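You operate a simulated robot arm through the tools that you are given. There is no shell and no other tool.

Carry out the task below with a simulated robot arm. There is one attempt and no reset: what you move stays moved.

TASK
Put things in order on the top of the skid table. At the end: the grey bearing stands where the green marker stood; three of the teal seals from the top of the skid table are on the brown carton liner board; the green marker is on the brown seal box; whatever was shut is shut again. Leave all else as you found it, and nothing knocked over.

Only the result counts: the job must be done as asked and must still hold three seconds after the hand-in. Knocking over, shifting, dropping, spilling or breaking anything else fails it. A push-on lid holds only when it is set on centred and level and pressed home; a screw cap is set on level and turned clockwise until tight.

THE ROBOT
A 7-joint arm with a two-finger parallel gripper, fixed in place. Base frame: the origin is at the foot of the arm, x ahead of it, y to its left, z up; the work surface is at about z = 0.74. Lengths are in m, angles in rad, forces in N, time in s.
With the tool pointing down near the work surface it reaches from about 0.2 to 0.68 m from the base axis. Its first joint turns from -1.152 to 1.152 rad. Payload 2.4 kg.
The TCP is the grasp point between the finger pads, 0.03 m short of the fingertips. In the tool frame z runs along the fingers and y along their closing line. Largest opening 0.094 m; finger width 0.028, thickness 0.01; the body of the gripper, 0.05 by 0.096 m, starts 0.055 m behind the TCP.
Orientation is that of the tool frame in the base frame, as [roll, pitch, yaw] about the fixed x, y, z axes, in that order (R = Rz(yaw) Ry(pitch) Rx(roll)). With the fingers straight down and closing along the base's y, the tool's x points along the base's -x, its y along +y and its z along -z.

THE INTERFACE
- The arm moves only by the tool send_rows. Its argument "steps" is a list of rows, each an object (a shift or turn left out is 0, a gripper value left out holds the last) with "slide": the shift along the base's x, y, z in m, a list of three; "rot": the turn, a rotation vector about the base's x, y, z in rad, a list of three; "claw": the opening, from 0 (shut) to 1 (fully open). In form: [{"slide": [x, y, z], "rot": [rx, ry, rz], "claw": claw}, ...]. A call has 1 to 20 rows; each row shifts and turns the commanded pose from where the row before left it. Rows are played at 5 a second. More than 0.05 m and 0.15 rad between two rows, or a gripper value outside its range, and nothing of the call is played. Where a pose cannot be reached the arm comes as near as it can. A force on the tool above 40 N (or 10 N above the force at the start of the call, whichever is more), or a blocked arm, ends the call early, and 0.2 s more pass. Each finger travels about 0.153 m/s and halts on what it meets, pressing with about 23 N; the grip force reading is that of the motor and also rises with nothing between the fingers. The clock runs only during rows and for 0.2 s after the last one: add rows that do not move to give the fingers time. The reply holds the time, the measured pose of the TCP, the force on the tool along the base axes, the opening and the grip force, in the units named above and with some noise, with the torque about the TCP (base axes, N m) and any sound that the robot's microphone picked up, and new pictures: "pictures" is both (left out), scene, wrist or none.
- Cameras (640 x 400 px; columns grow to the right, rows downward): "scene" is fixed at [0.0493, 0.5136, 1.4224]; the picture's right is [-0.33, -0.94, 0.00], its down [-0.72, 0.25, -0.65] and it looks along [0.61, -0.21, -0.76] (base axes); focal length 334 px, centre (320, 200). "wrist" rides on the gripper at [0.076, 0.014, -0.103] in the tool frame; the picture's right is [-0.18, 0.98, 0.00], its down [-0.75, -0.14, -0.64] and it looks along [-0.63, -0.12, 0.77] (tool axes); focal length 243 px, centre (320, 200). There is no depth. A picture from a camera that has moved, and an enlarged one, comes with that camera's place and axes in the base frame and with its lens.
- close_up(camera, box): a new picture of the part [left, top, right, bottom] of that camera's present view, enlarged. It takes no simulated time.
- hand_in(): hands the job in; it is judged then, once.

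Nothing tells you positions but the pictures and the camera data. Unless the task says otherwise, let go and move clear before handing in.

The tools are called after "Emit:" as a command line: name --argument value ..., lists and objects as JSON in quotes. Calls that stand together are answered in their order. send_rows: Moves the arm, as the interface text tells. Its arguments: {"type":"object","properties":{"steps":{"type":"array","items":{"type":"object","properties":{"slide":{"type":"array","items":{"type":"number"}},"rot":{"type":"array","items":{"type":"number"}},"claw":{"type":"number"}}}},"pictures":{"type":"string","enum":["both","scene","wrist","none"]}},"required":["steps"]} The other tools are called the same way: close_up (camera, box) takes an enlarged picture of a part of a camera's view; hand_in () hands the job in.

At the start:

```text
t: 0.0
ee_pos: [0.4058, 0.1237, 1.069]
tool_rot: [3.141, 0.001, 3.141]
ft_force: [0.8, -0.2, -0.7]
wrist_torque: [-0.02, 0.02, -0.03]
width: 0.094
grip_force: 0.1
```

scene: 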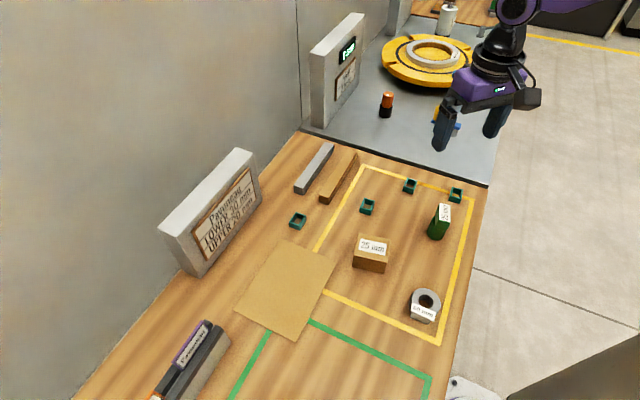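
wrist: 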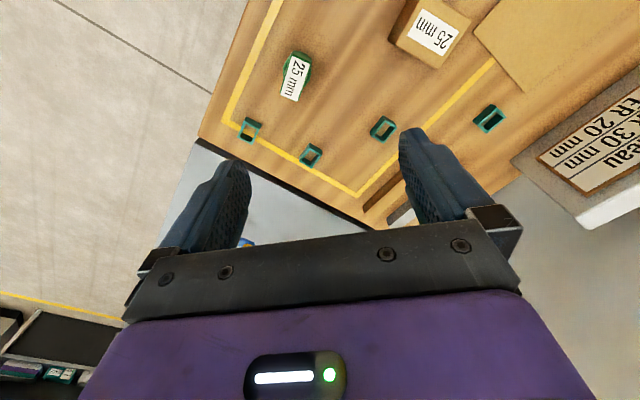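

I see a table with four teal square seals, a green marker block labelled "25 mm", a brown seal box, a grey bearing ring and a brown board. I'll look closer before moving.

Emit:
close_up --camera "scene" --box '[280, 140, 500, 278]'

Emit:
close_up --camera "scene" --box '[340, 180, 480, 340]'

Emit:
close_up --camera "scene" --box '[140, 140, 460, 400]'

Emit:
close_up --camera "wrist" --box '[200, 0, 640, 230]'

```text
2.90 times, centred on (390, 209) of scene
camera zoom: at [0.0493, 0.5136, 1.4224], right [-0.33, -0.94, 0.0], down [-0.72, 0.25, -0.65], along [0.61, -0.21, -0.76], focal length 968 px, centre (117, 174)
```

zoom: 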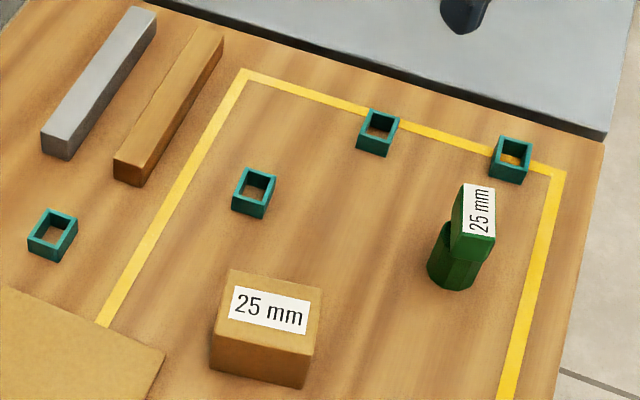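

```text
2.50 times, centred on (410, 260) of scene
camera zoom: at [0.0493, 0.5136, 1.4224], right [-0.33, -0.94, 0.0], down [-0.72, 0.25, -0.65], along [0.61, -0.21, -0.76], focal length 835 px, centre (95, 50)
```

zoom: 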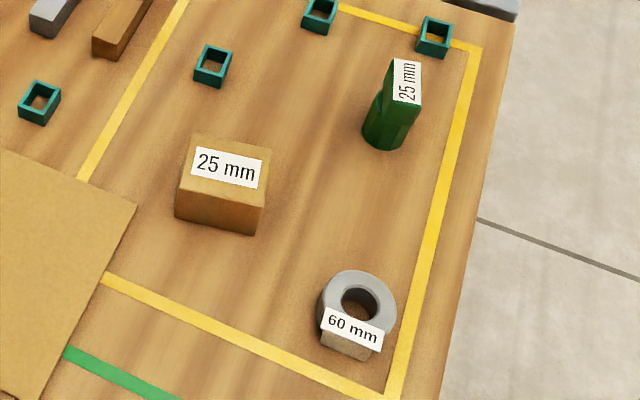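

```text
1.54 times, centred on (300, 270) of scene
camera zoom: at [0.0493, 0.5136, 1.4224], right [-0.33, -0.94, 0.0], down [-0.72, 0.25, -0.65], along [0.61, -0.21, -0.76], focal length 514 px, centre (351, 92)
```

zoom: 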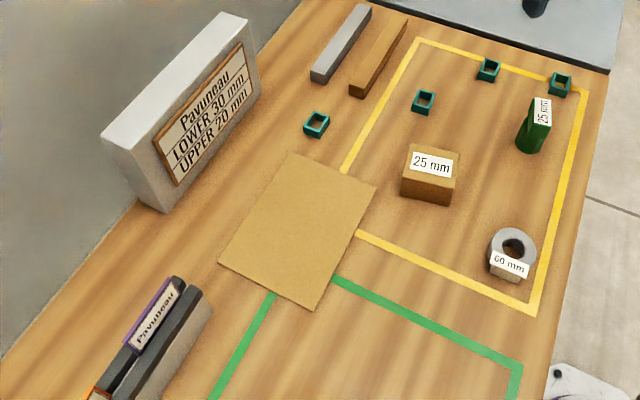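

```text
1.45 times, centred on (420, 115) of wrist
camera zoom: at [0.3278, 0.1377, 1.1712], right [0.18, 0.98, 0.0], down [0.75, -0.14, 0.64], along [0.63, -0.12, -0.77], focal length 353 px, centre (174, 324)
```

zoom: 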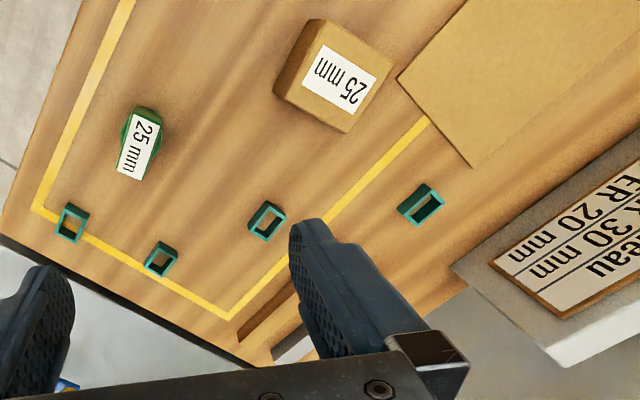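

The marker is at about (0.40, 0.09), the box near (0.39, 0.27), and the bearing nearer the base. I'll enlarge the objects to get shapes and positions exact.

Emit:
close_up --camera "scene" --box '[400, 280, 450, 330]'

Emit:
close_up --camera "scene" --box '[416, 180, 476, 250]'

Emit:
close_up --camera "scene" --box '[340, 220, 410, 280]'

Emit:
close_up --camera "scene" --box '[280, 170, 390, 240]'

Emit:
close_up --camera "wrist" --box '[230, 40, 350, 180]'

Emit:
close_up --camera "wrist" --box '[350, 0, 530, 150]'

```text
8.00 times, centred on (425, 305) of scene
camera zoom: at [0.0493, 0.5136, 1.4224], right [-0.33, -0.94, 0.0], down [-0.72, 0.25, -0.65], along [0.61, -0.21, -0.76], focal length 2672 px, centre (-520, -640)
```

zoom: 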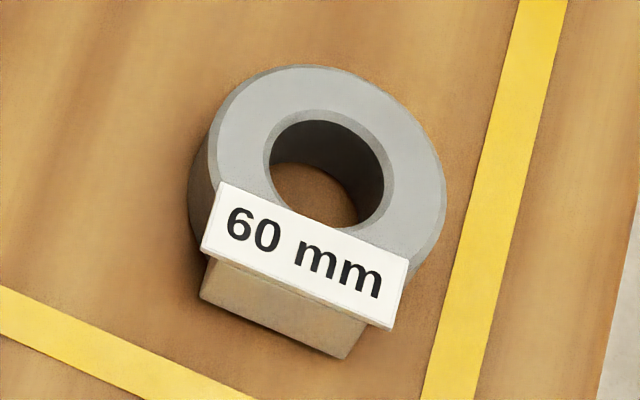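

```text
5.71 times, centred on (446, 215) of scene
camera zoom: at [0.0493, 0.5136, 1.4224], right [-0.33, -0.94, 0.0], down [-0.72, 0.25, -0.65], along [0.61, -0.21, -0.76], focal length 1909 px, centre (-400, 114)
```

zoom: 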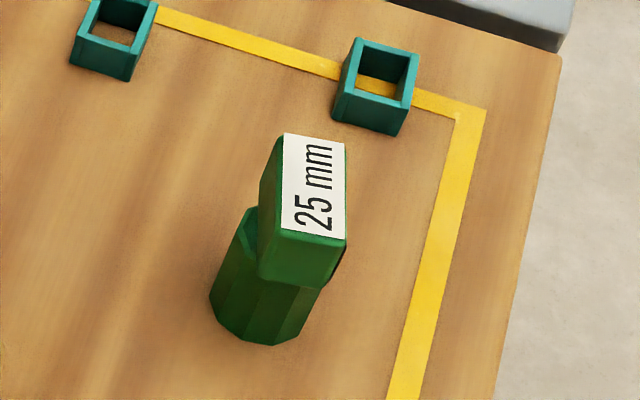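

```text
6.67 times, centred on (375, 250) of scene
camera zoom: at [0.0493, 0.5136, 1.4224], right [-0.33, -0.94, 0.0], down [-0.72, 0.25, -0.65], along [0.61, -0.21, -0.76], focal length 2227 px, centre (-47, -133)
```

zoom: 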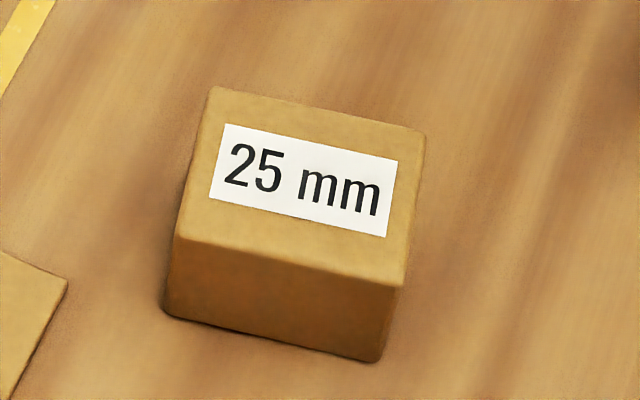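

```text
5.71 times, centred on (335, 205) of scene
camera zoom: at [0.0493, 0.5136, 1.4224], right [-0.33, -0.94, 0.0], down [-0.72, 0.25, -0.65], along [0.61, -0.21, -0.76], focal length 1909 px, centre (234, 171)
```

zoom: 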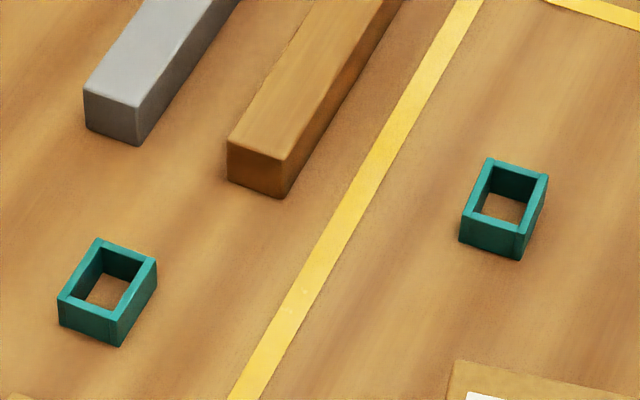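

```text
2.86 times, centred on (290, 110) of wrist
camera zoom: at [0.3278, 0.1377, 1.1712], right [0.18, 0.98, 0.0], down [0.75, -0.14, 0.64], along [0.63, -0.12, -0.77], focal length 693 px, centre (406, 457)
```

zoom: 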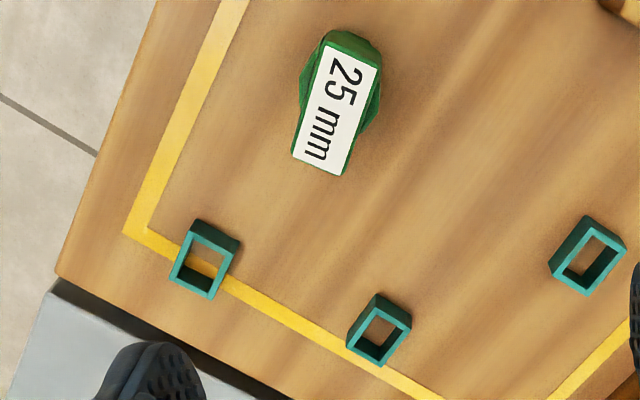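

```text
2.67 times, centred on (440, 75) of wrist
camera zoom: at [0.3278, 0.1377, 1.1712], right [0.18, 0.98, 0.0], down [0.75, -0.14, 0.64], along [0.63, -0.12, -0.77], focal length 647 px, centre (0, 533)
```

zoom: 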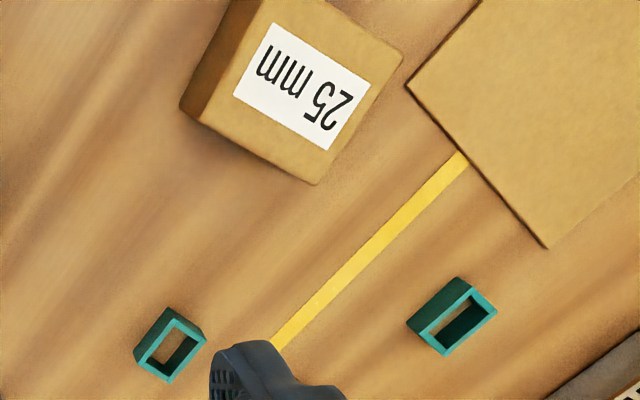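

The marker is a polygonal post with a narrow head, roughly 75 mm tall. The bearing is near (0.24, 0.22) with a tag on its front. I'll move the wrist camera to look at the marker and bearing from closer.

Emit:
send_rows --steps '[{"slide": [-0.03, 0, -0.03]}, {"slide": [-0.03, 0, -0.03]}, {"slide": [-0.03, -0.01, -0.03]}, {"slide": [-0.01, -0.01, -0.03]}, {"slide": [0, 0, 0]}, {"slide": [0, 0, 0]}]' --pictures "both"

```text
t: 1.4
ee_pos: [0.3045, 0.1072, 0.945]
tool_rot: [3.141, -0.001, 3.141]
ft_force: [0.2, 0.8, -0.5]
wrist_torque: [0.01, 0.01, 0.02]
width: 0.0939
grip_force: 0.0
camera wrist: at [0.2276, 0.1209, 1.0498], right [0.18, 0.98, 0.0], down [0.75, -0.14, 0.64], along [0.63, -0.12, -0.77], focal length 243 px, centre (320, 200)
```

scene: 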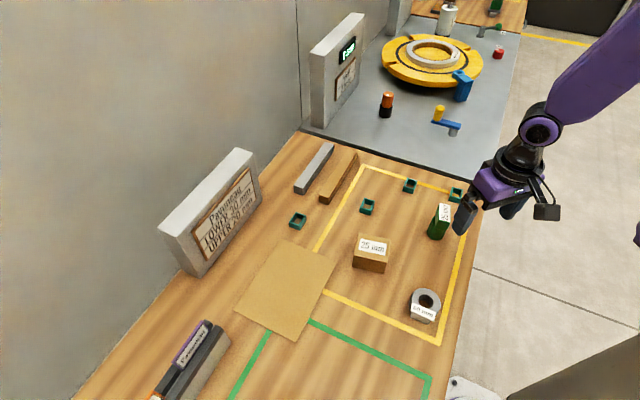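
wrist: 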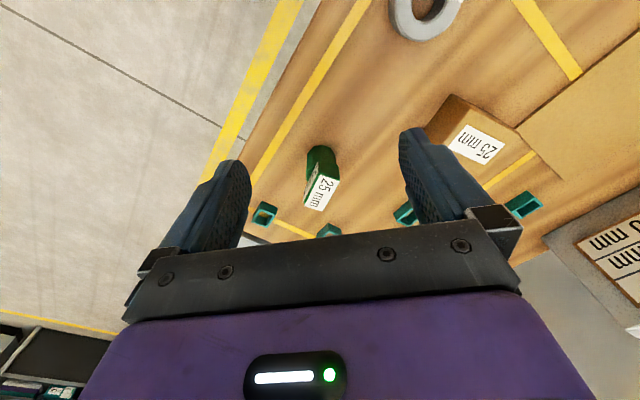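

Emit:
close_up --camera "wrist" --box '[270, 120, 390, 240]'

Emit:
close_up --camera "wrist" --box '[380, 0, 540, 100]'

Emit:
close_up --camera "scene" --box '[420, 180, 490, 250]'

```text
3.33 times, centred on (330, 180) of wrist
camera zoom: at [0.2276, 0.1209, 1.0498], right [0.18, 0.98, 0.0], down [0.75, -0.14, 0.64], along [0.63, -0.12, -0.77], focal length 809 px, centre (287, 267)
```

zoom: 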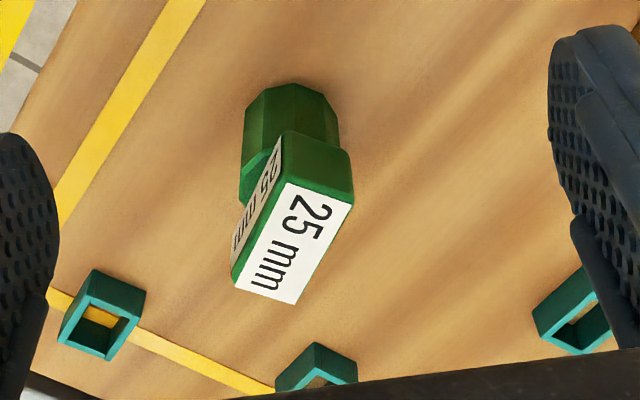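

```text
4.00 times, centred on (460, 50) of wrist
camera zoom: at [0.2276, 0.1209, 1.0498], right [0.18, 0.98, 0.0], down [0.75, -0.14, 0.64], along [0.63, -0.12, -0.77], focal length 970 px, centre (-240, 800)
```

zoom: 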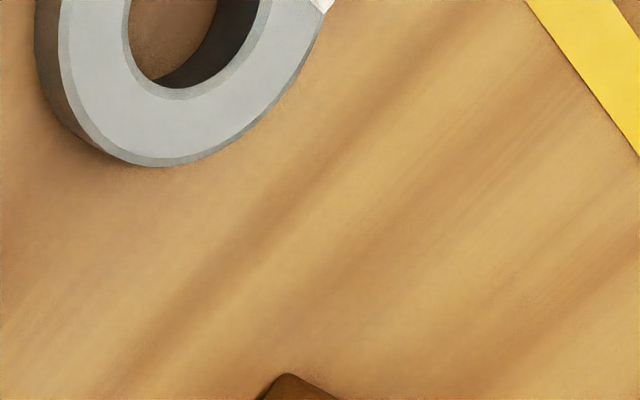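

```text
5.71 times, centred on (455, 215) of scene
camera zoom: at [0.0493, 0.5136, 1.4224], right [-0.33, -0.94, 0.0], down [-0.72, 0.25, -0.65], along [0.61, -0.21, -0.76], focal length 1909 px, centre (-451, 114)
```

zoom: 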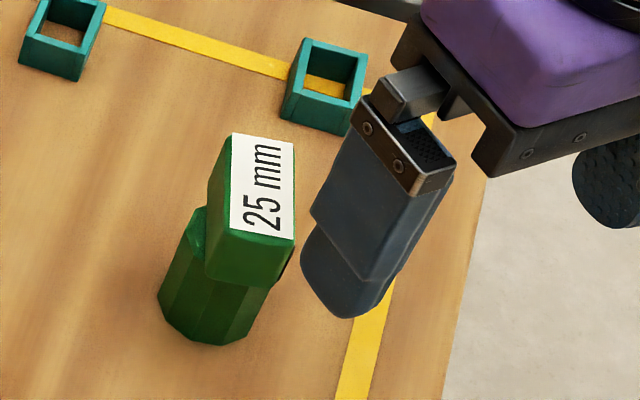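

The marker is at about (0.40, 0.09): octagonal body, head about 25 × 50 mm, top near z 0.82, long axis about -31°. Next I move above it with the fingers turned to close across the narrow head, and check alignment.

Emit:
send_rows --steps '[{"slide": [0.024, -0.004, 0], "rot": [0, 0, -0.135]}, {"slide": [0.024, -0.004, 0], "rot": [0, 0, -0.135]}, {"slide": [0.024, -0.004, 0], "rot": [0, 0, -0.135]}, {"slide": [0.024, -0.005, 0], "rot": [0, 0, -0.135]}, {"slide": [0, 0, -0.02]}, {"slide": [0, 0, 0]}, {"slide": [0, 0, 0]}]' --pictures "both"

```text
t: 3.0
ee_pos: [0.4004, 0.0881, 0.9262]
tool_rot: [3.141, 0.0, 2.603]
ft_force: [1.3, -0.6, -1.1]
wrist_torque: [0.01, -0.03, 0.01]
width: 0.0943
grip_force: 0.0
camera wrist: at [0.3412, 0.1388, 1.0303], right [0.66, 0.75, 0.0], down [0.57, -0.51, 0.64], along [0.48, -0.43, -0.77], focal length 243 px, centre (320, 200)
```

scene: 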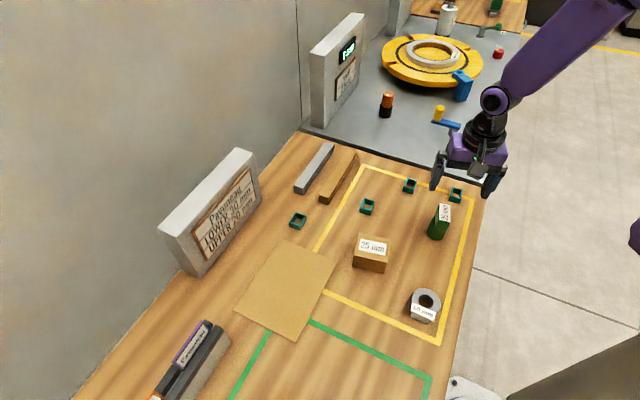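
wrist: 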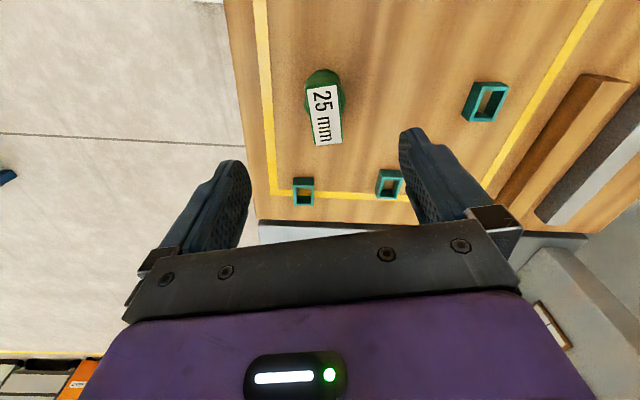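

Emit:
close_up --camera "wrist" --box '[280, 50, 380, 160]'

Emit:
close_up --camera "scene" --box '[420, 140, 520, 250]'

```text
3.64 times, centred on (330, 105) of wrist
camera zoom: at [0.3412, 0.1388, 1.0303], right [0.66, 0.75, 0.0], down [0.57, -0.51, 0.64], along [0.48, -0.43, -0.77], focal length 882 px, centre (284, 546)
```

zoom: 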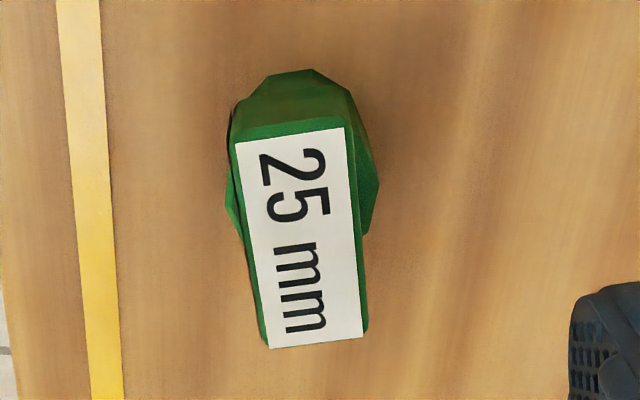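

```text
3.64 times, centred on (470, 195) of scene
camera zoom: at [0.0493, 0.5136, 1.4224], right [-0.33, -0.94, 0.0], down [-0.72, 0.25, -0.65], along [0.61, -0.21, -0.76], focal length 1215 px, centre (-226, 218)
```

zoom: 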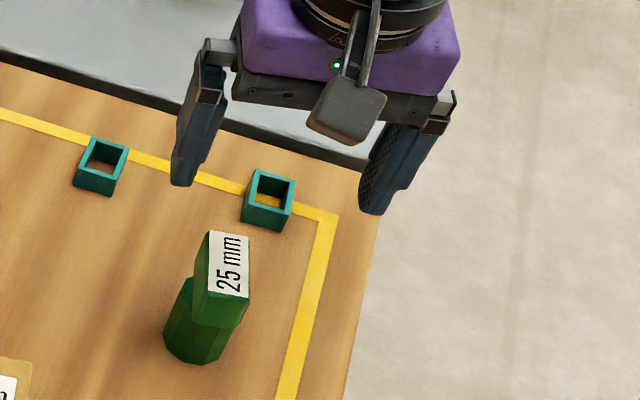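

Measured against the wrist view, the head centre is near (0.403, 0.089) with the short axis at about 57°. I descend with open fingers to the head and close on it.

Emit:
send_rows --steps '[{"slide": [0.002, 0.001, -0.02], "rot": [0, 0, -0.03]}, {"slide": [0, 0, -0.025]}, {"slide": [0, 0, -0.025]}, {"slide": [0, 0, -0.015]}, {"slide": [0, 0, -0.014]}, {"slide": [0, 0, 0]}, {"slide": [0, 0, 0]}]' --pictures "both"

```text
t: 4.6
ee_pos: [0.4032, 0.0877, 0.8305]
tool_rot: [-3.141, 0.001, 2.575]
ft_force: [0.4, 0.4, -0.7]
wrist_torque: [0.03, -0.02, -0.01]
width: 0.0939
grip_force: 0.1
camera wrist: at [0.3461, 0.1408, 0.9337], right [0.69, 0.73, 0.0], down [0.56, -0.53, 0.64], along [0.47, -0.44, -0.77], focal length 243 px, centre (320, 200)
```

scene: 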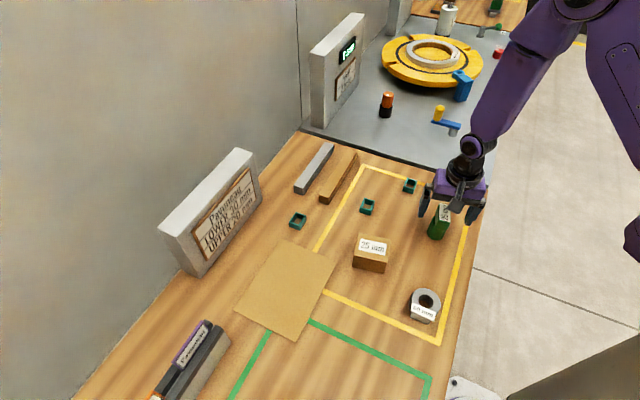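
wrist: 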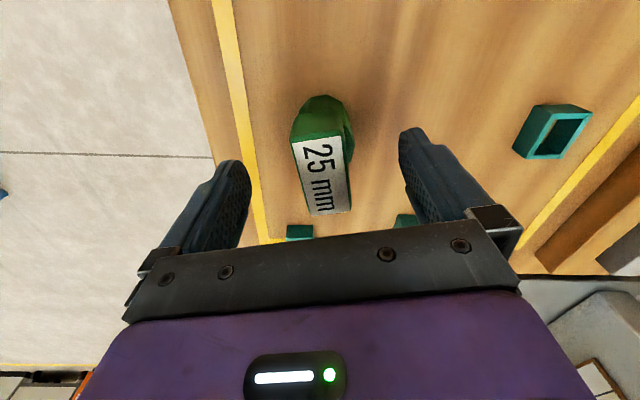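

Emit:
close_up --camera "wrist" --box '[190, 80, 490, 260]'

Emit:
close_up --camera "scene" --box '[410, 160, 500, 250]'

```text
2.13 times, centred on (340, 170) of wrist
camera zoom: at [0.3461, 0.1408, 0.9337], right [0.69, 0.73, 0.0], down [0.56, -0.53, 0.64], along [0.47, -0.44, -0.77], focal length 518 px, centre (277, 264)
```

zoom: 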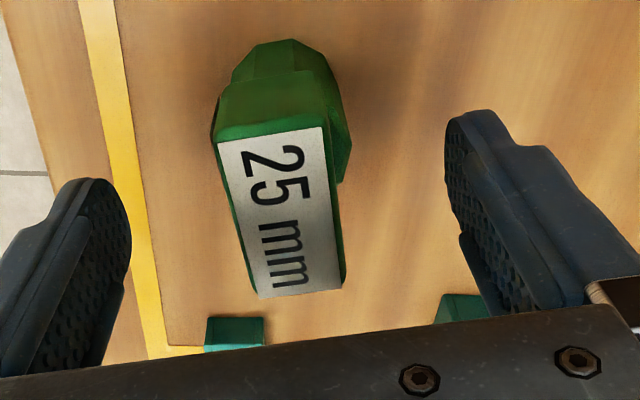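

```text
4.44 times, centred on (455, 205) of scene
camera zoom: at [0.0493, 0.5136, 1.4224], right [-0.33, -0.94, 0.0], down [-0.72, 0.25, -0.65], along [0.61, -0.21, -0.76], focal length 1485 px, centre (-280, 178)
```

zoom: 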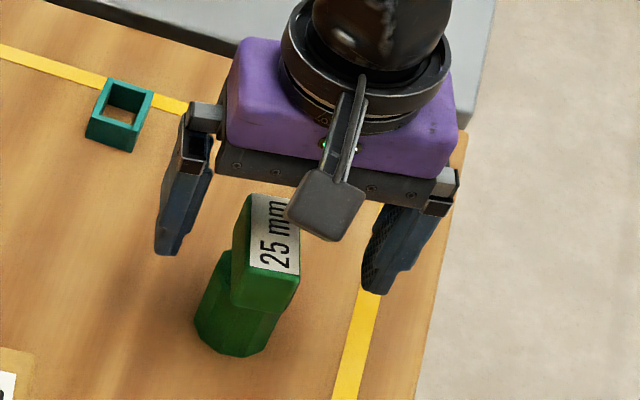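

The fingers straddle the head evenly, tips above the octagon body. I'll close gently.

Emit:
send_rows --steps '[{"slide": [0.001, 0, 0], "claw": 0.5}, {"claw": 0.33}, {"claw": 0.28}, {"claw": 0.2}, {"claw": 0.0}, {"slide": [0, 0, 0]}]' --pictures "both"

```text
t: 6.0
ee_pos: [0.4039, 0.0876, 0.829]
tool_rot: [-3.14, -0.001, 2.572]
ft_force: [-0.4, 0.5, -0.1]
wrist_torque: [0.0, 0.0, 0.0]
width: 0.0274
grip_force: 22.9
camera wrist: at [0.3467, 0.1406, 0.9333], right [0.69, 0.73, 0.0], down [0.56, -0.53, 0.64], along [0.47, -0.44, -0.77], focal length 243 px, centre (320, 200)
```

scene: 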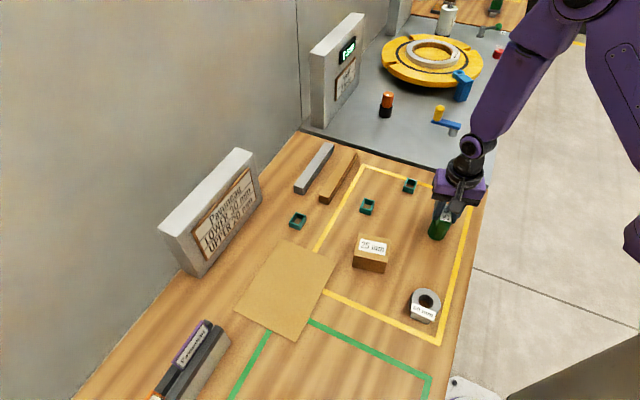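
wrist: 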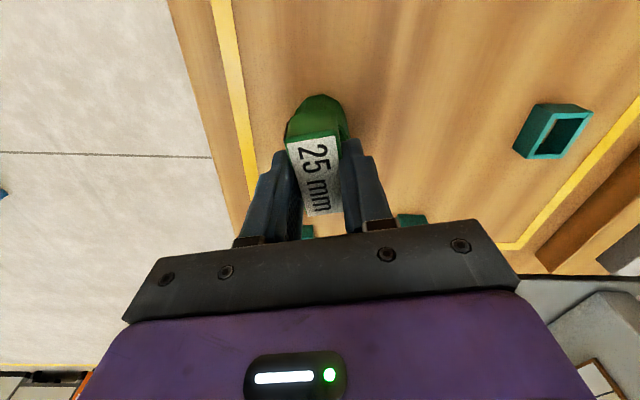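

Gripped at 27 mm width. I lift slowly and check the weight.

Emit:
send_rows --steps '[{"slide": [0, 0, 0.01]}, {"slide": [0, 0, 0.02]}, {"slide": [0, 0, 0.03]}, {"slide": [0, 0, 0.03]}, {"slide": [0, 0, 0.02]}, {"slide": [0, 0, 0]}]' --pictures "both"

```text
t: 7.4
ee_pos: [0.4026, 0.0886, 0.9394]
tool_rot: [3.141, 0.0, 2.573]
ft_force: [0.9, 0.2, -0.3]
wrist_torque: [0.02, 0.01, 0.02]
width: 0.0002
grip_force: 23.1
camera wrist: at [0.3457, 0.1415, 1.0422], right [0.69, 0.73, 0.0], down [0.56, -0.53, 0.64], along [0.47, -0.44, -0.77], focal length 243 px, centre (320, 200)
```

scene: 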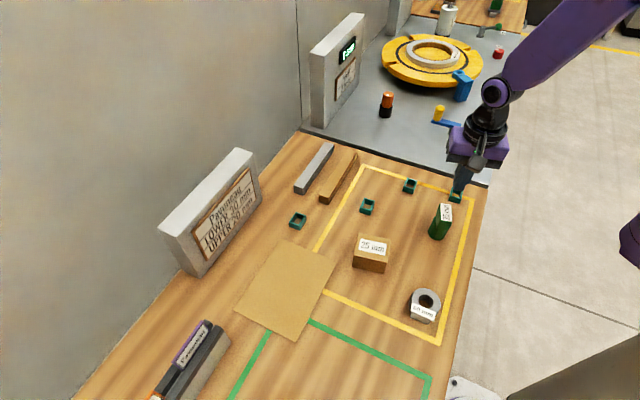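
wrist: 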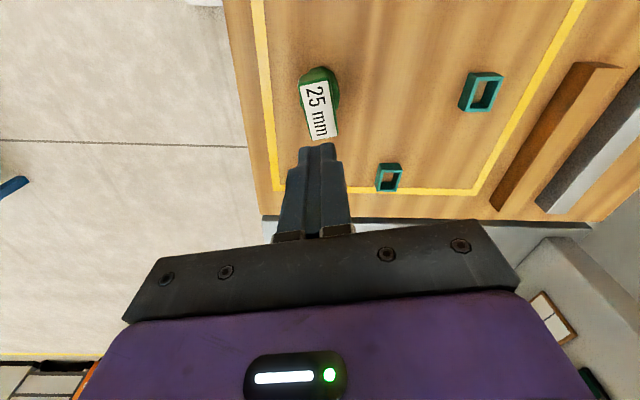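

The fingers slipped off and the marker is still standing. I'll look closely at it before trying again.

Emit:
close_up --camera "scene" --box '[416, 180, 476, 250]'

Emit:
close_up --camera "wrist" --box '[280, 50, 380, 160]'

```text
5.71 times, centred on (446, 215) of scene
camera zoom: at [0.0492, 0.5136, 1.4224], right [-0.33, -0.94, 0.0], down [-0.72, 0.25, -0.65], along [0.61, -0.21, -0.76], focal length 1909 px, centre (-400, 114)
```

zoom: 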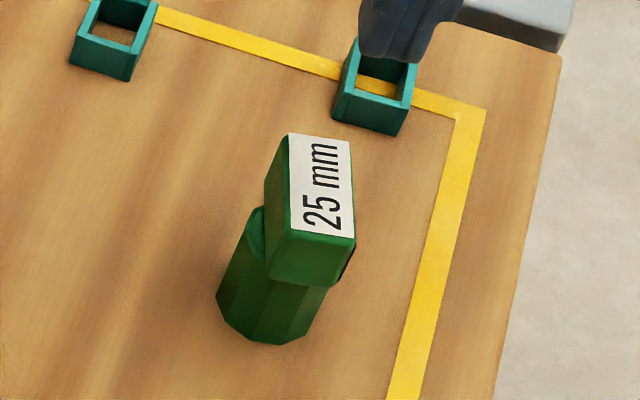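

```text
3.64 times, centred on (330, 105) of wrist
camera zoom: at [0.3457, 0.1415, 1.0422], right [0.69, 0.73, 0.0], down [0.56, -0.53, 0.64], along [0.47, -0.44, -0.77], focal length 882 px, centre (284, 546)
```

zoom: 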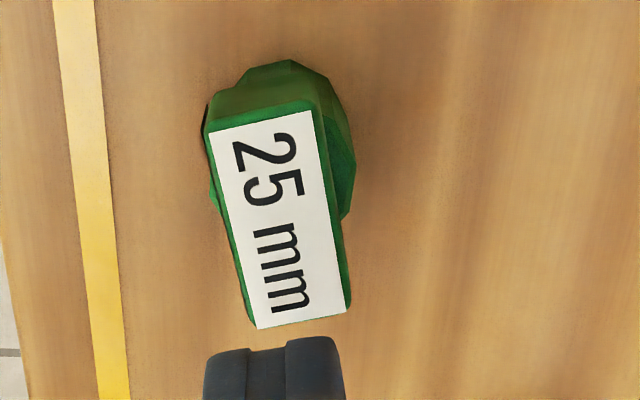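

The marker shifted only about 3 mm, now near (0.4036, 0.0858). The head is too slick or short to hold, so I'll grip the octagonal body, letting the fingers pass either side of the head. I descend in stages.

Emit:
send_rows --steps '[{"claw": 1.0}, {"slide": [-0.001, -0.002, 0], "rot": [0, 0, 0.02]}, {"slide": [0, 0, -0.04]}, {"slide": [0, 0, -0.04]}, {"slide": [0, 0, -0.03]}, {"slide": [0, 0, -0.02]}, {"slide": [0, 0, 0]}, {"slide": [0, 0, 0]}]' --pictures "both"

```text
t: 9.2
ee_pos: [0.4053, 0.0868, 0.8087]
tool_rot: [-3.141, 0.0, 2.591]
ft_force: [0.5, -0.7, -0.8]
wrist_torque: [-0.02, -0.01, 0.01]
width: 0.0942
grip_force: 0.1
camera wrist: at [0.346, 0.1375, 0.9121], right [0.67, 0.74, 0.0], down [0.57, -0.51, 0.64], along [0.48, -0.43, -0.77], focal length 243 px, centre (320, 200)
```

scene: 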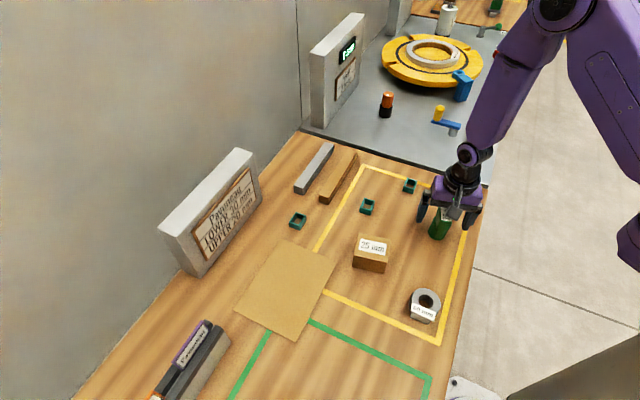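
wrist: 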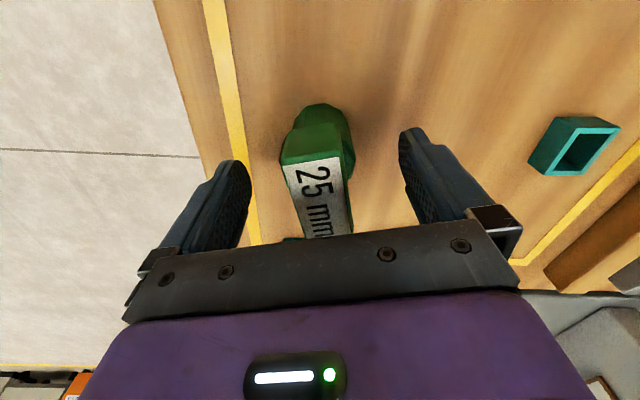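

Emit:
send_rows --steps '[{"slide": [0, 0, -0.01]}, {"slide": [0, 0, -0.008]}, {"slide": [0, 0, -0.006]}, {"slide": [0, 0, 0]}]' --pictures "both"

Emit:
close_up --camera "scene" --box '[410, 160, 500, 250]'

Emit:
close_up --camera "wrist" --box '[190, 80, 490, 260]'

```text
t: 10.2
ee_pos: [0.4041, 0.0857, 0.7854]
tool_rot: [3.141, 0.0, 2.591]
ft_force: [-0.2, 0.2, 0.2]
wrist_torque: [-0.01, 0.02, -0.02]
width: 0.0941
grip_force: 0.0
camera wrist: at [0.3454, 0.1371, 0.8881], right [0.67, 0.74, 0.0], down [0.57, -0.51, 0.64], along [0.48, -0.43, -0.77], focal length 243 px, centre (320, 200)
```

scene: 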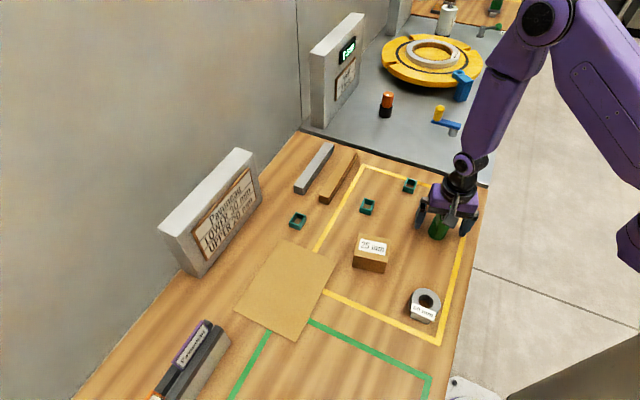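
wrist: 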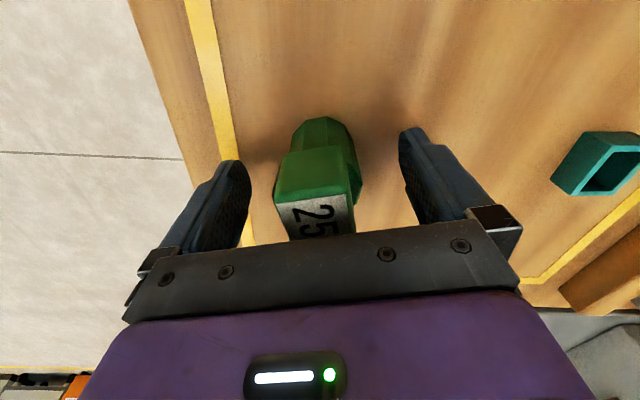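

```text
4.44 times, centred on (455, 205) of scene
camera zoom: at [0.0493, 0.5136, 1.4224], right [-0.33, -0.94, 0.0], down [-0.72, 0.25, -0.65], along [0.61, -0.21, -0.76], focal length 1485 px, centre (-280, 178)
```

zoom: 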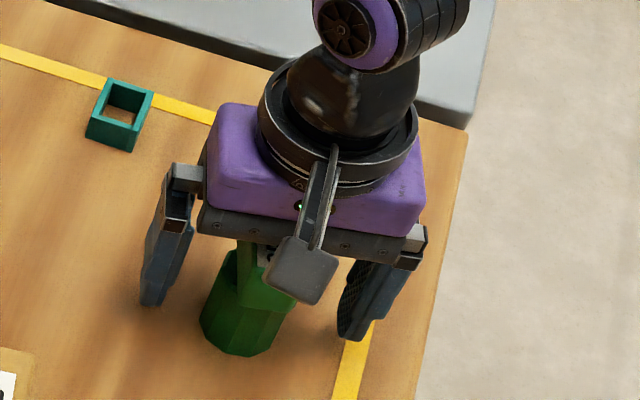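

```text
2.13 times, centred on (340, 170) of wrist
camera zoom: at [0.3454, 0.1371, 0.8881], right [0.67, 0.74, 0.0], down [0.57, -0.51, 0.64], along [0.48, -0.43, -0.77], focal length 518 px, centre (277, 264)
```

zoom: 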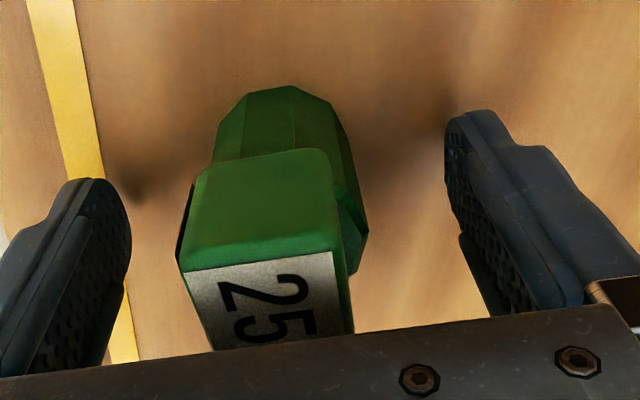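

Clearance between head top (~0.826) and palm (~0.84) is fine. I go down 4 mm more and close on the body.

Emit:
send_rows --steps '[{"slide": [0, 0, -0.004], "claw": 0.75}, {"claw": 0.6}, {"claw": 0.53}, {"claw": 0.49}, {"claw": 0.45}, {"claw": 0.2}, {"claw": 0.0}, {"slide": [0, 0, 0]}]' --pictures "both"

```text
t: 12.0
ee_pos: [0.4029, 0.0858, 0.7814]
tool_rot: [3.14, -0.001, 2.59]
ft_force: [-0.1, -0.8, -0.3]
wrist_torque: [-0.02, -0.01, -0.03]
width: 0.0397
grip_force: 23.1
camera wrist: at [0.3446, 0.1371, 0.8845], right [0.67, 0.74, 0.0], down [0.57, -0.51, 0.64], along [0.48, -0.43, -0.77], focal length 243 px, centre (320, 200)
```

scene: 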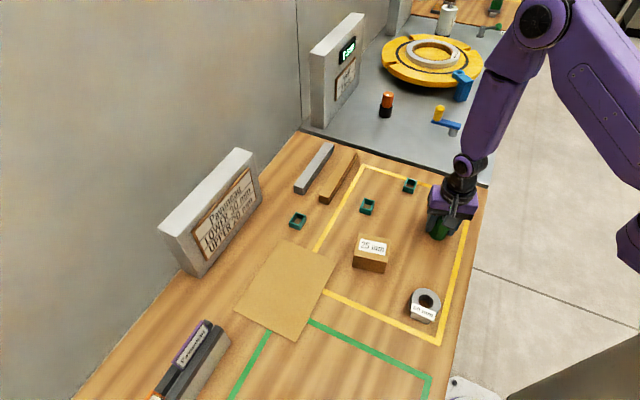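
wrist: 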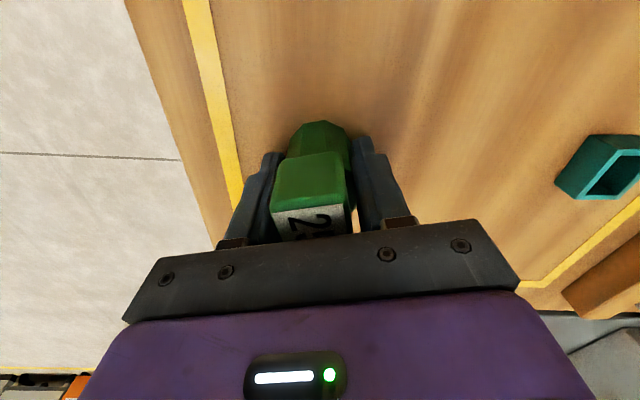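

Gripping the body at 40 mm. I lift a little and check that it holds.

Emit:
send_rows --steps '[{"slide": [0, 0, 0.005]}, {"slide": [0, 0, 0.007]}, {"slide": [0, 0, 0.008]}, {"slide": [0, 0, 0]}]' --pictures "both"

Emit:
close_up --camera "scene" --box '[410, 160, 500, 250]'

```text
t: 13.0
ee_pos: [0.4032, 0.0864, 0.8018]
tool_rot: [3.141, 0.0, 2.591]
ft_force: [-0.5, 0.3, -0.8]
wrist_torque: [0.01, 0.03, -0.05]
width: 0.0399
grip_force: 23.0
camera wrist: at [0.3445, 0.1375, 0.9039], right [0.67, 0.74, 0.0], down [0.57, -0.51, 0.64], along [0.48, -0.43, -0.77], focal length 243 px, centre (320, 200)
```

scene: 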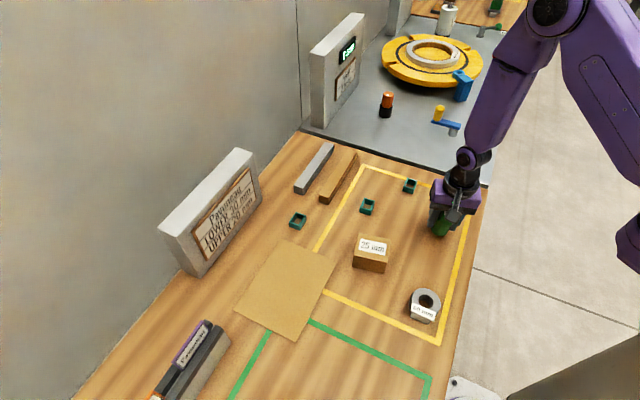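
wrist: 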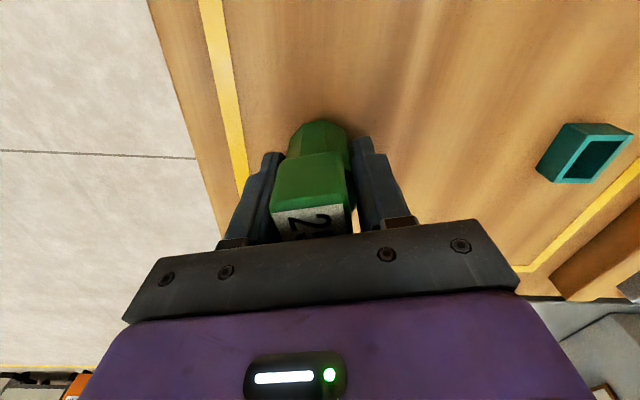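

```text
4.44 times, centred on (455, 205) of scene
camera zoom: at [0.0493, 0.5136, 1.4224], right [-0.33, -0.94, 0.0], down [-0.72, 0.25, -0.65], along [0.61, -0.21, -0.76], focal length 1485 px, centre (-280, 178)
```

zoom: 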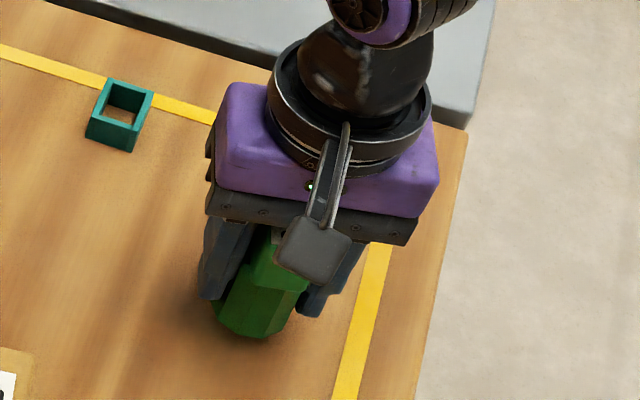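

It holds. I raise it, carry it over the brown box (centre about (0.388, 0.273), top about z 0.79), and check before lowering.

Emit:
send_rows --steps '[{"slide": [0, 0, 0.03]}, {"slide": [0, 0, 0.04]}, {"slide": [0, 0, 0.03]}, {"slide": [-0.0025, 0.03, 0]}, {"slide": [-0.0025, 0.03, 0]}, {"slide": [-0.0026, 0.032, 0]}, {"slide": [-0.0026, 0.032, 0]}, {"slide": [-0.0026, 0.032, 0]}, {"slide": [-0.0026, 0.031, 0]}, {"slide": [0, 0, 0]}, {"slide": [0, 0, 0]}]' --pictures "both"

Emit:
close_up --camera "wrist" --box '[200, 0, 500, 240]'

Emit:
close_up --camera "scene" --box '[330, 160, 450, 280]'

```text
t: 15.4
ee_pos: [0.3867, 0.2736, 0.9018]
tool_rot: [3.141, 0.001, 2.592]
ft_force: [-0.1, -0.1, 0.1]
wrist_torque: [-0.02, -0.01, -0.02]
width: 0.0395
grip_force: 22.8
camera wrist: at [0.3279, 0.3255, 1.0057], right [0.67, 0.74, 0.0], down [0.57, -0.51, 0.64], along [0.48, -0.43, -0.77], focal length 243 px, centre (320, 200)
```

scene: 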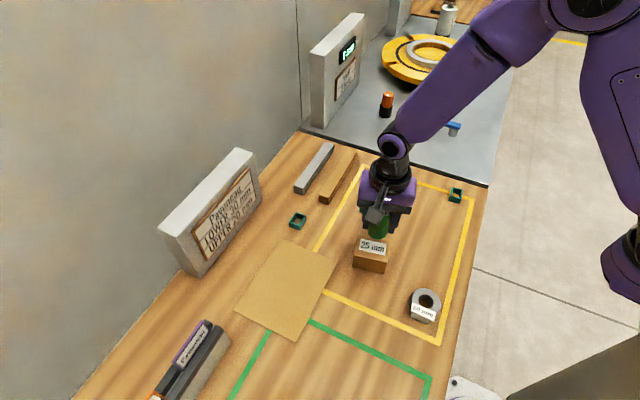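
wrist: 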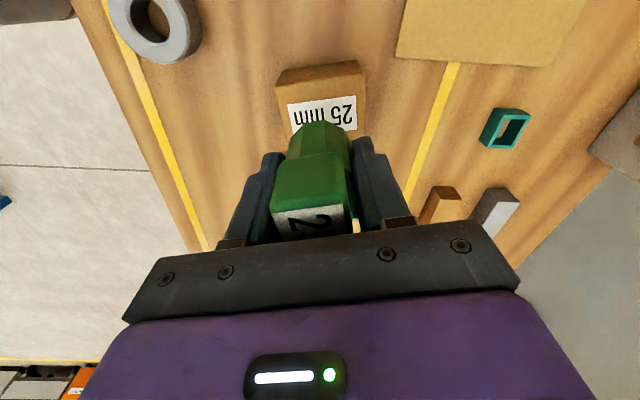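

```text
1.67 times, centred on (350, 120) of wrist
camera zoom: at [0.3279, 0.3255, 1.0057], right [0.67, 0.74, 0.0], down [0.57, -0.51, 0.64], along [0.48, -0.43, -0.77], focal length 404 px, centre (270, 333)
```

zoom: 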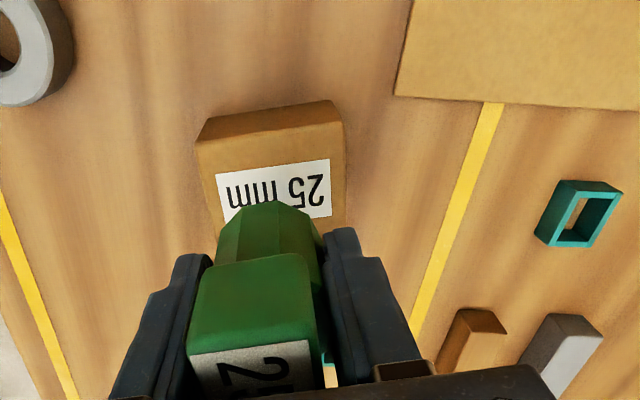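

```text
3.33 times, centred on (390, 220) of scene
camera zoom: at [0.0493, 0.5136, 1.4224], right [-0.33, -0.94, 0.0], down [-0.72, 0.25, -0.65], along [0.61, -0.21, -0.76], focal length 1113 px, centre (87, 133)
```

zoom: 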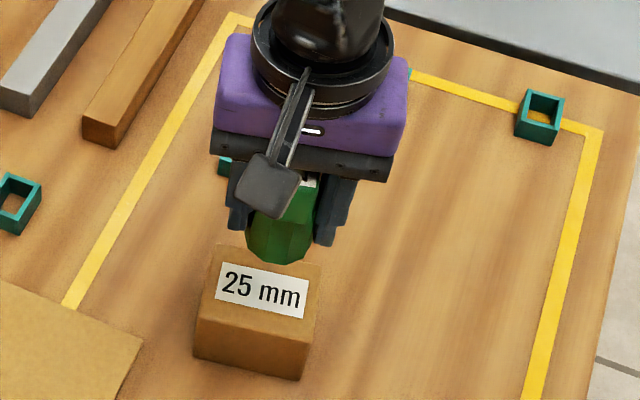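

Alignment over the box is good. I lower it toward contact, slowly at the end.

Emit:
send_rows --steps '[{"slide": [0.001, 0.001, -0.025]}, {"slide": [0, 0, -0.02]}, {"slide": [0, 0, -0.012]}, {"slide": [0, 0, -0.005]}, {"slide": [0, 0, 0]}, {"slide": [0, 0, 0]}]' --pictures "both"

Emit:
close_up --camera "scene" --box '[330, 160, 450, 280]'

Emit:
close_up --camera "wrist" --box '[200, 0, 500, 240]'

```text
t: 16.8
ee_pos: [0.3887, 0.2736, 0.8391]
tool_rot: [3.141, 0.0, 2.591]
ft_force: [-0.1, 0.2, -0.3]
wrist_torque: [-0.01, 0.03, 0.0]
width: 0.0395
grip_force: 22.7
camera wrist: at [0.3295, 0.3258, 0.9418], right [0.67, 0.74, 0.0], down [0.57, -0.51, 0.64], along [0.48, -0.43, -0.77], focal length 243 px, centre (320, 200)
```

scene: 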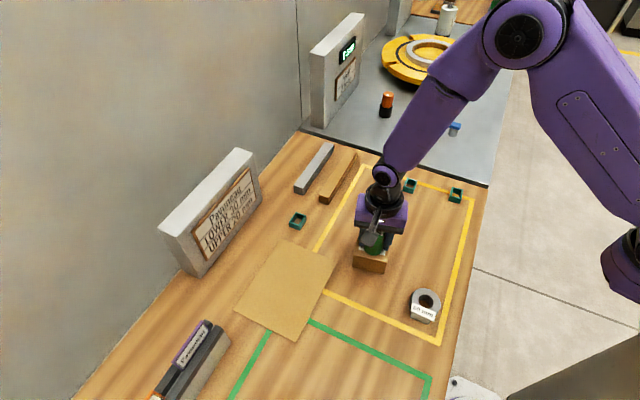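
wrist: 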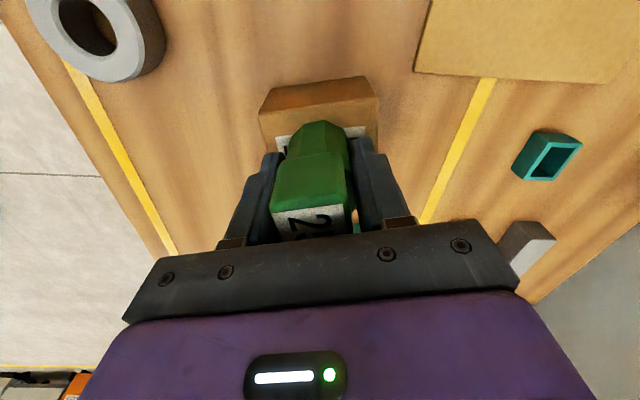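

```text
3.33 times, centred on (390, 220) of scene
camera zoom: at [0.0493, 0.5136, 1.4224], right [-0.33, -0.94, 0.0], down [-0.72, 0.25, -0.65], along [0.61, -0.21, -0.76], focal length 1113 px, centre (87, 133)
```

zoom: 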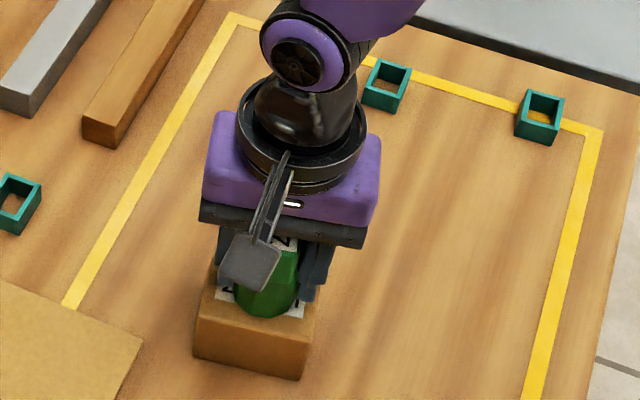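

```text
1.67 times, centred on (350, 120) of wrist
camera zoom: at [0.3295, 0.3258, 0.9418], right [0.67, 0.74, 0.0], down [0.57, -0.51, 0.64], along [0.48, -0.43, -0.77], focal length 404 px, centre (270, 333)
```

zoom: 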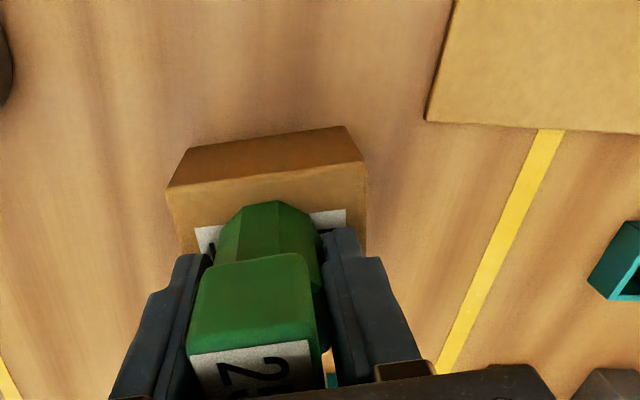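

Emit:
close_up --camera "scene" --box '[345, 215, 400, 275]'

```text
6.67 times, centred on (372, 245) of scene
camera zoom: at [0.0493, 0.5136, 1.4224], right [-0.33, -0.94, 0.0], down [-0.72, 0.25, -0.65], along [0.61, -0.21, -0.76], focal length 2227 px, centre (-30, -100)
```

zoom: 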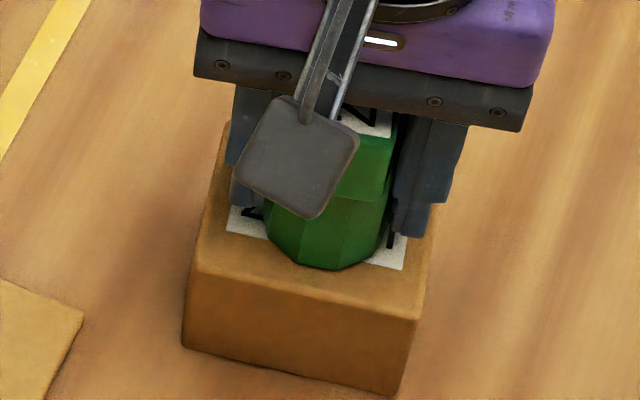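

The base is centred on the box with about 9 mm margin. I creep down until contact.

Emit:
send_rows --steps '[{"slide": [0, 0, -0.003]}, {"slide": [0, 0, -0.002]}, {"slide": [0, 0, 0]}]' --pictures "none"

```text
t: 17.6
ee_pos: [0.3894, 0.2744, 0.8343]
tool_rot: [3.141, -0.002, 2.591]
ft_force: [-6.7, -2.3, 21.6]
wrist_torque: [-0.11, 0.13, -0.03]
width: 0.0398
grip_force: 23.1
```

Contact made (21 N). I back off slightly and then release slowly.

Emit:
send_rows --steps '[{"slide": [0, 0, 0.001]}, {"slide": [0, 0, 0.0005]}, {"slide": [0, 0, 0]}]' --pictures "none"

```text
t: 18.4
ee_pos: [0.3895, 0.2727, 0.8337]
tool_rot: [3.14, -0.001, 2.592]
ft_force: [0.6, -0.4, -0.9]
wrist_torque: [0.01, -0.03, -0.01]
width: 0.0396
grip_force: 22.6
```

Emit:
send_rows --steps '[{"claw": 0.46}, {"claw": 0.52}, {"claw": 0.6}, {"claw": 0.75}, {"slide": [0, 0, 0]}]' --pictures "both"

Emit:
close_up --camera "scene" --box '[345, 215, 400, 275]'

```text
t: 19.6
ee_pos: [0.3885, 0.2722, 0.8358]
tool_rot: [-3.141, -0.001, 2.594]
ft_force: [0.5, -0.3, 0.0]
wrist_torque: [-0.01, 0.02, 0.01]
width: 0.0707
grip_force: 0.0
camera wrist: at [0.3305, 0.325, 0.9383], right [0.67, 0.74, 0.0], down [0.57, -0.51, 0.64], along [0.48, -0.43, -0.77], focal length 243 px, centre (320, 200)
```

scene: 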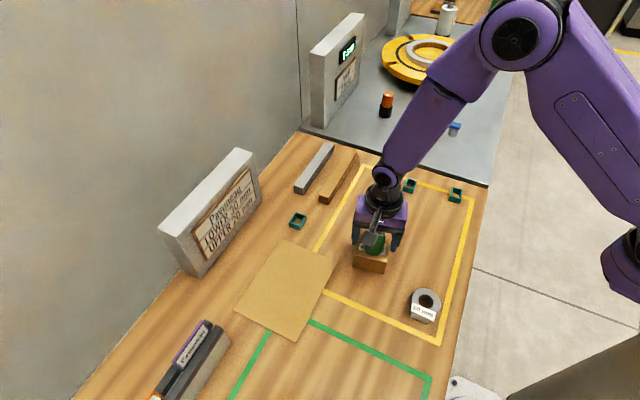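
wrist: 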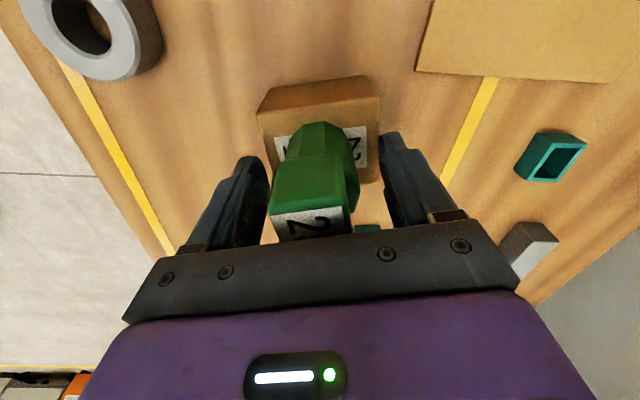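

```text
6.67 times, centred on (372, 245) of scene
camera zoom: at [0.0493, 0.5136, 1.4224], right [-0.33, -0.94, 0.0], down [-0.72, 0.25, -0.65], along [0.61, -0.21, -0.76], focal length 2227 px, centre (-30, -100)
```

zoom: 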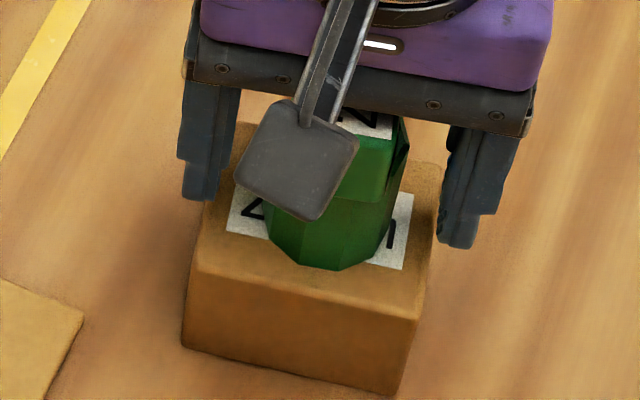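

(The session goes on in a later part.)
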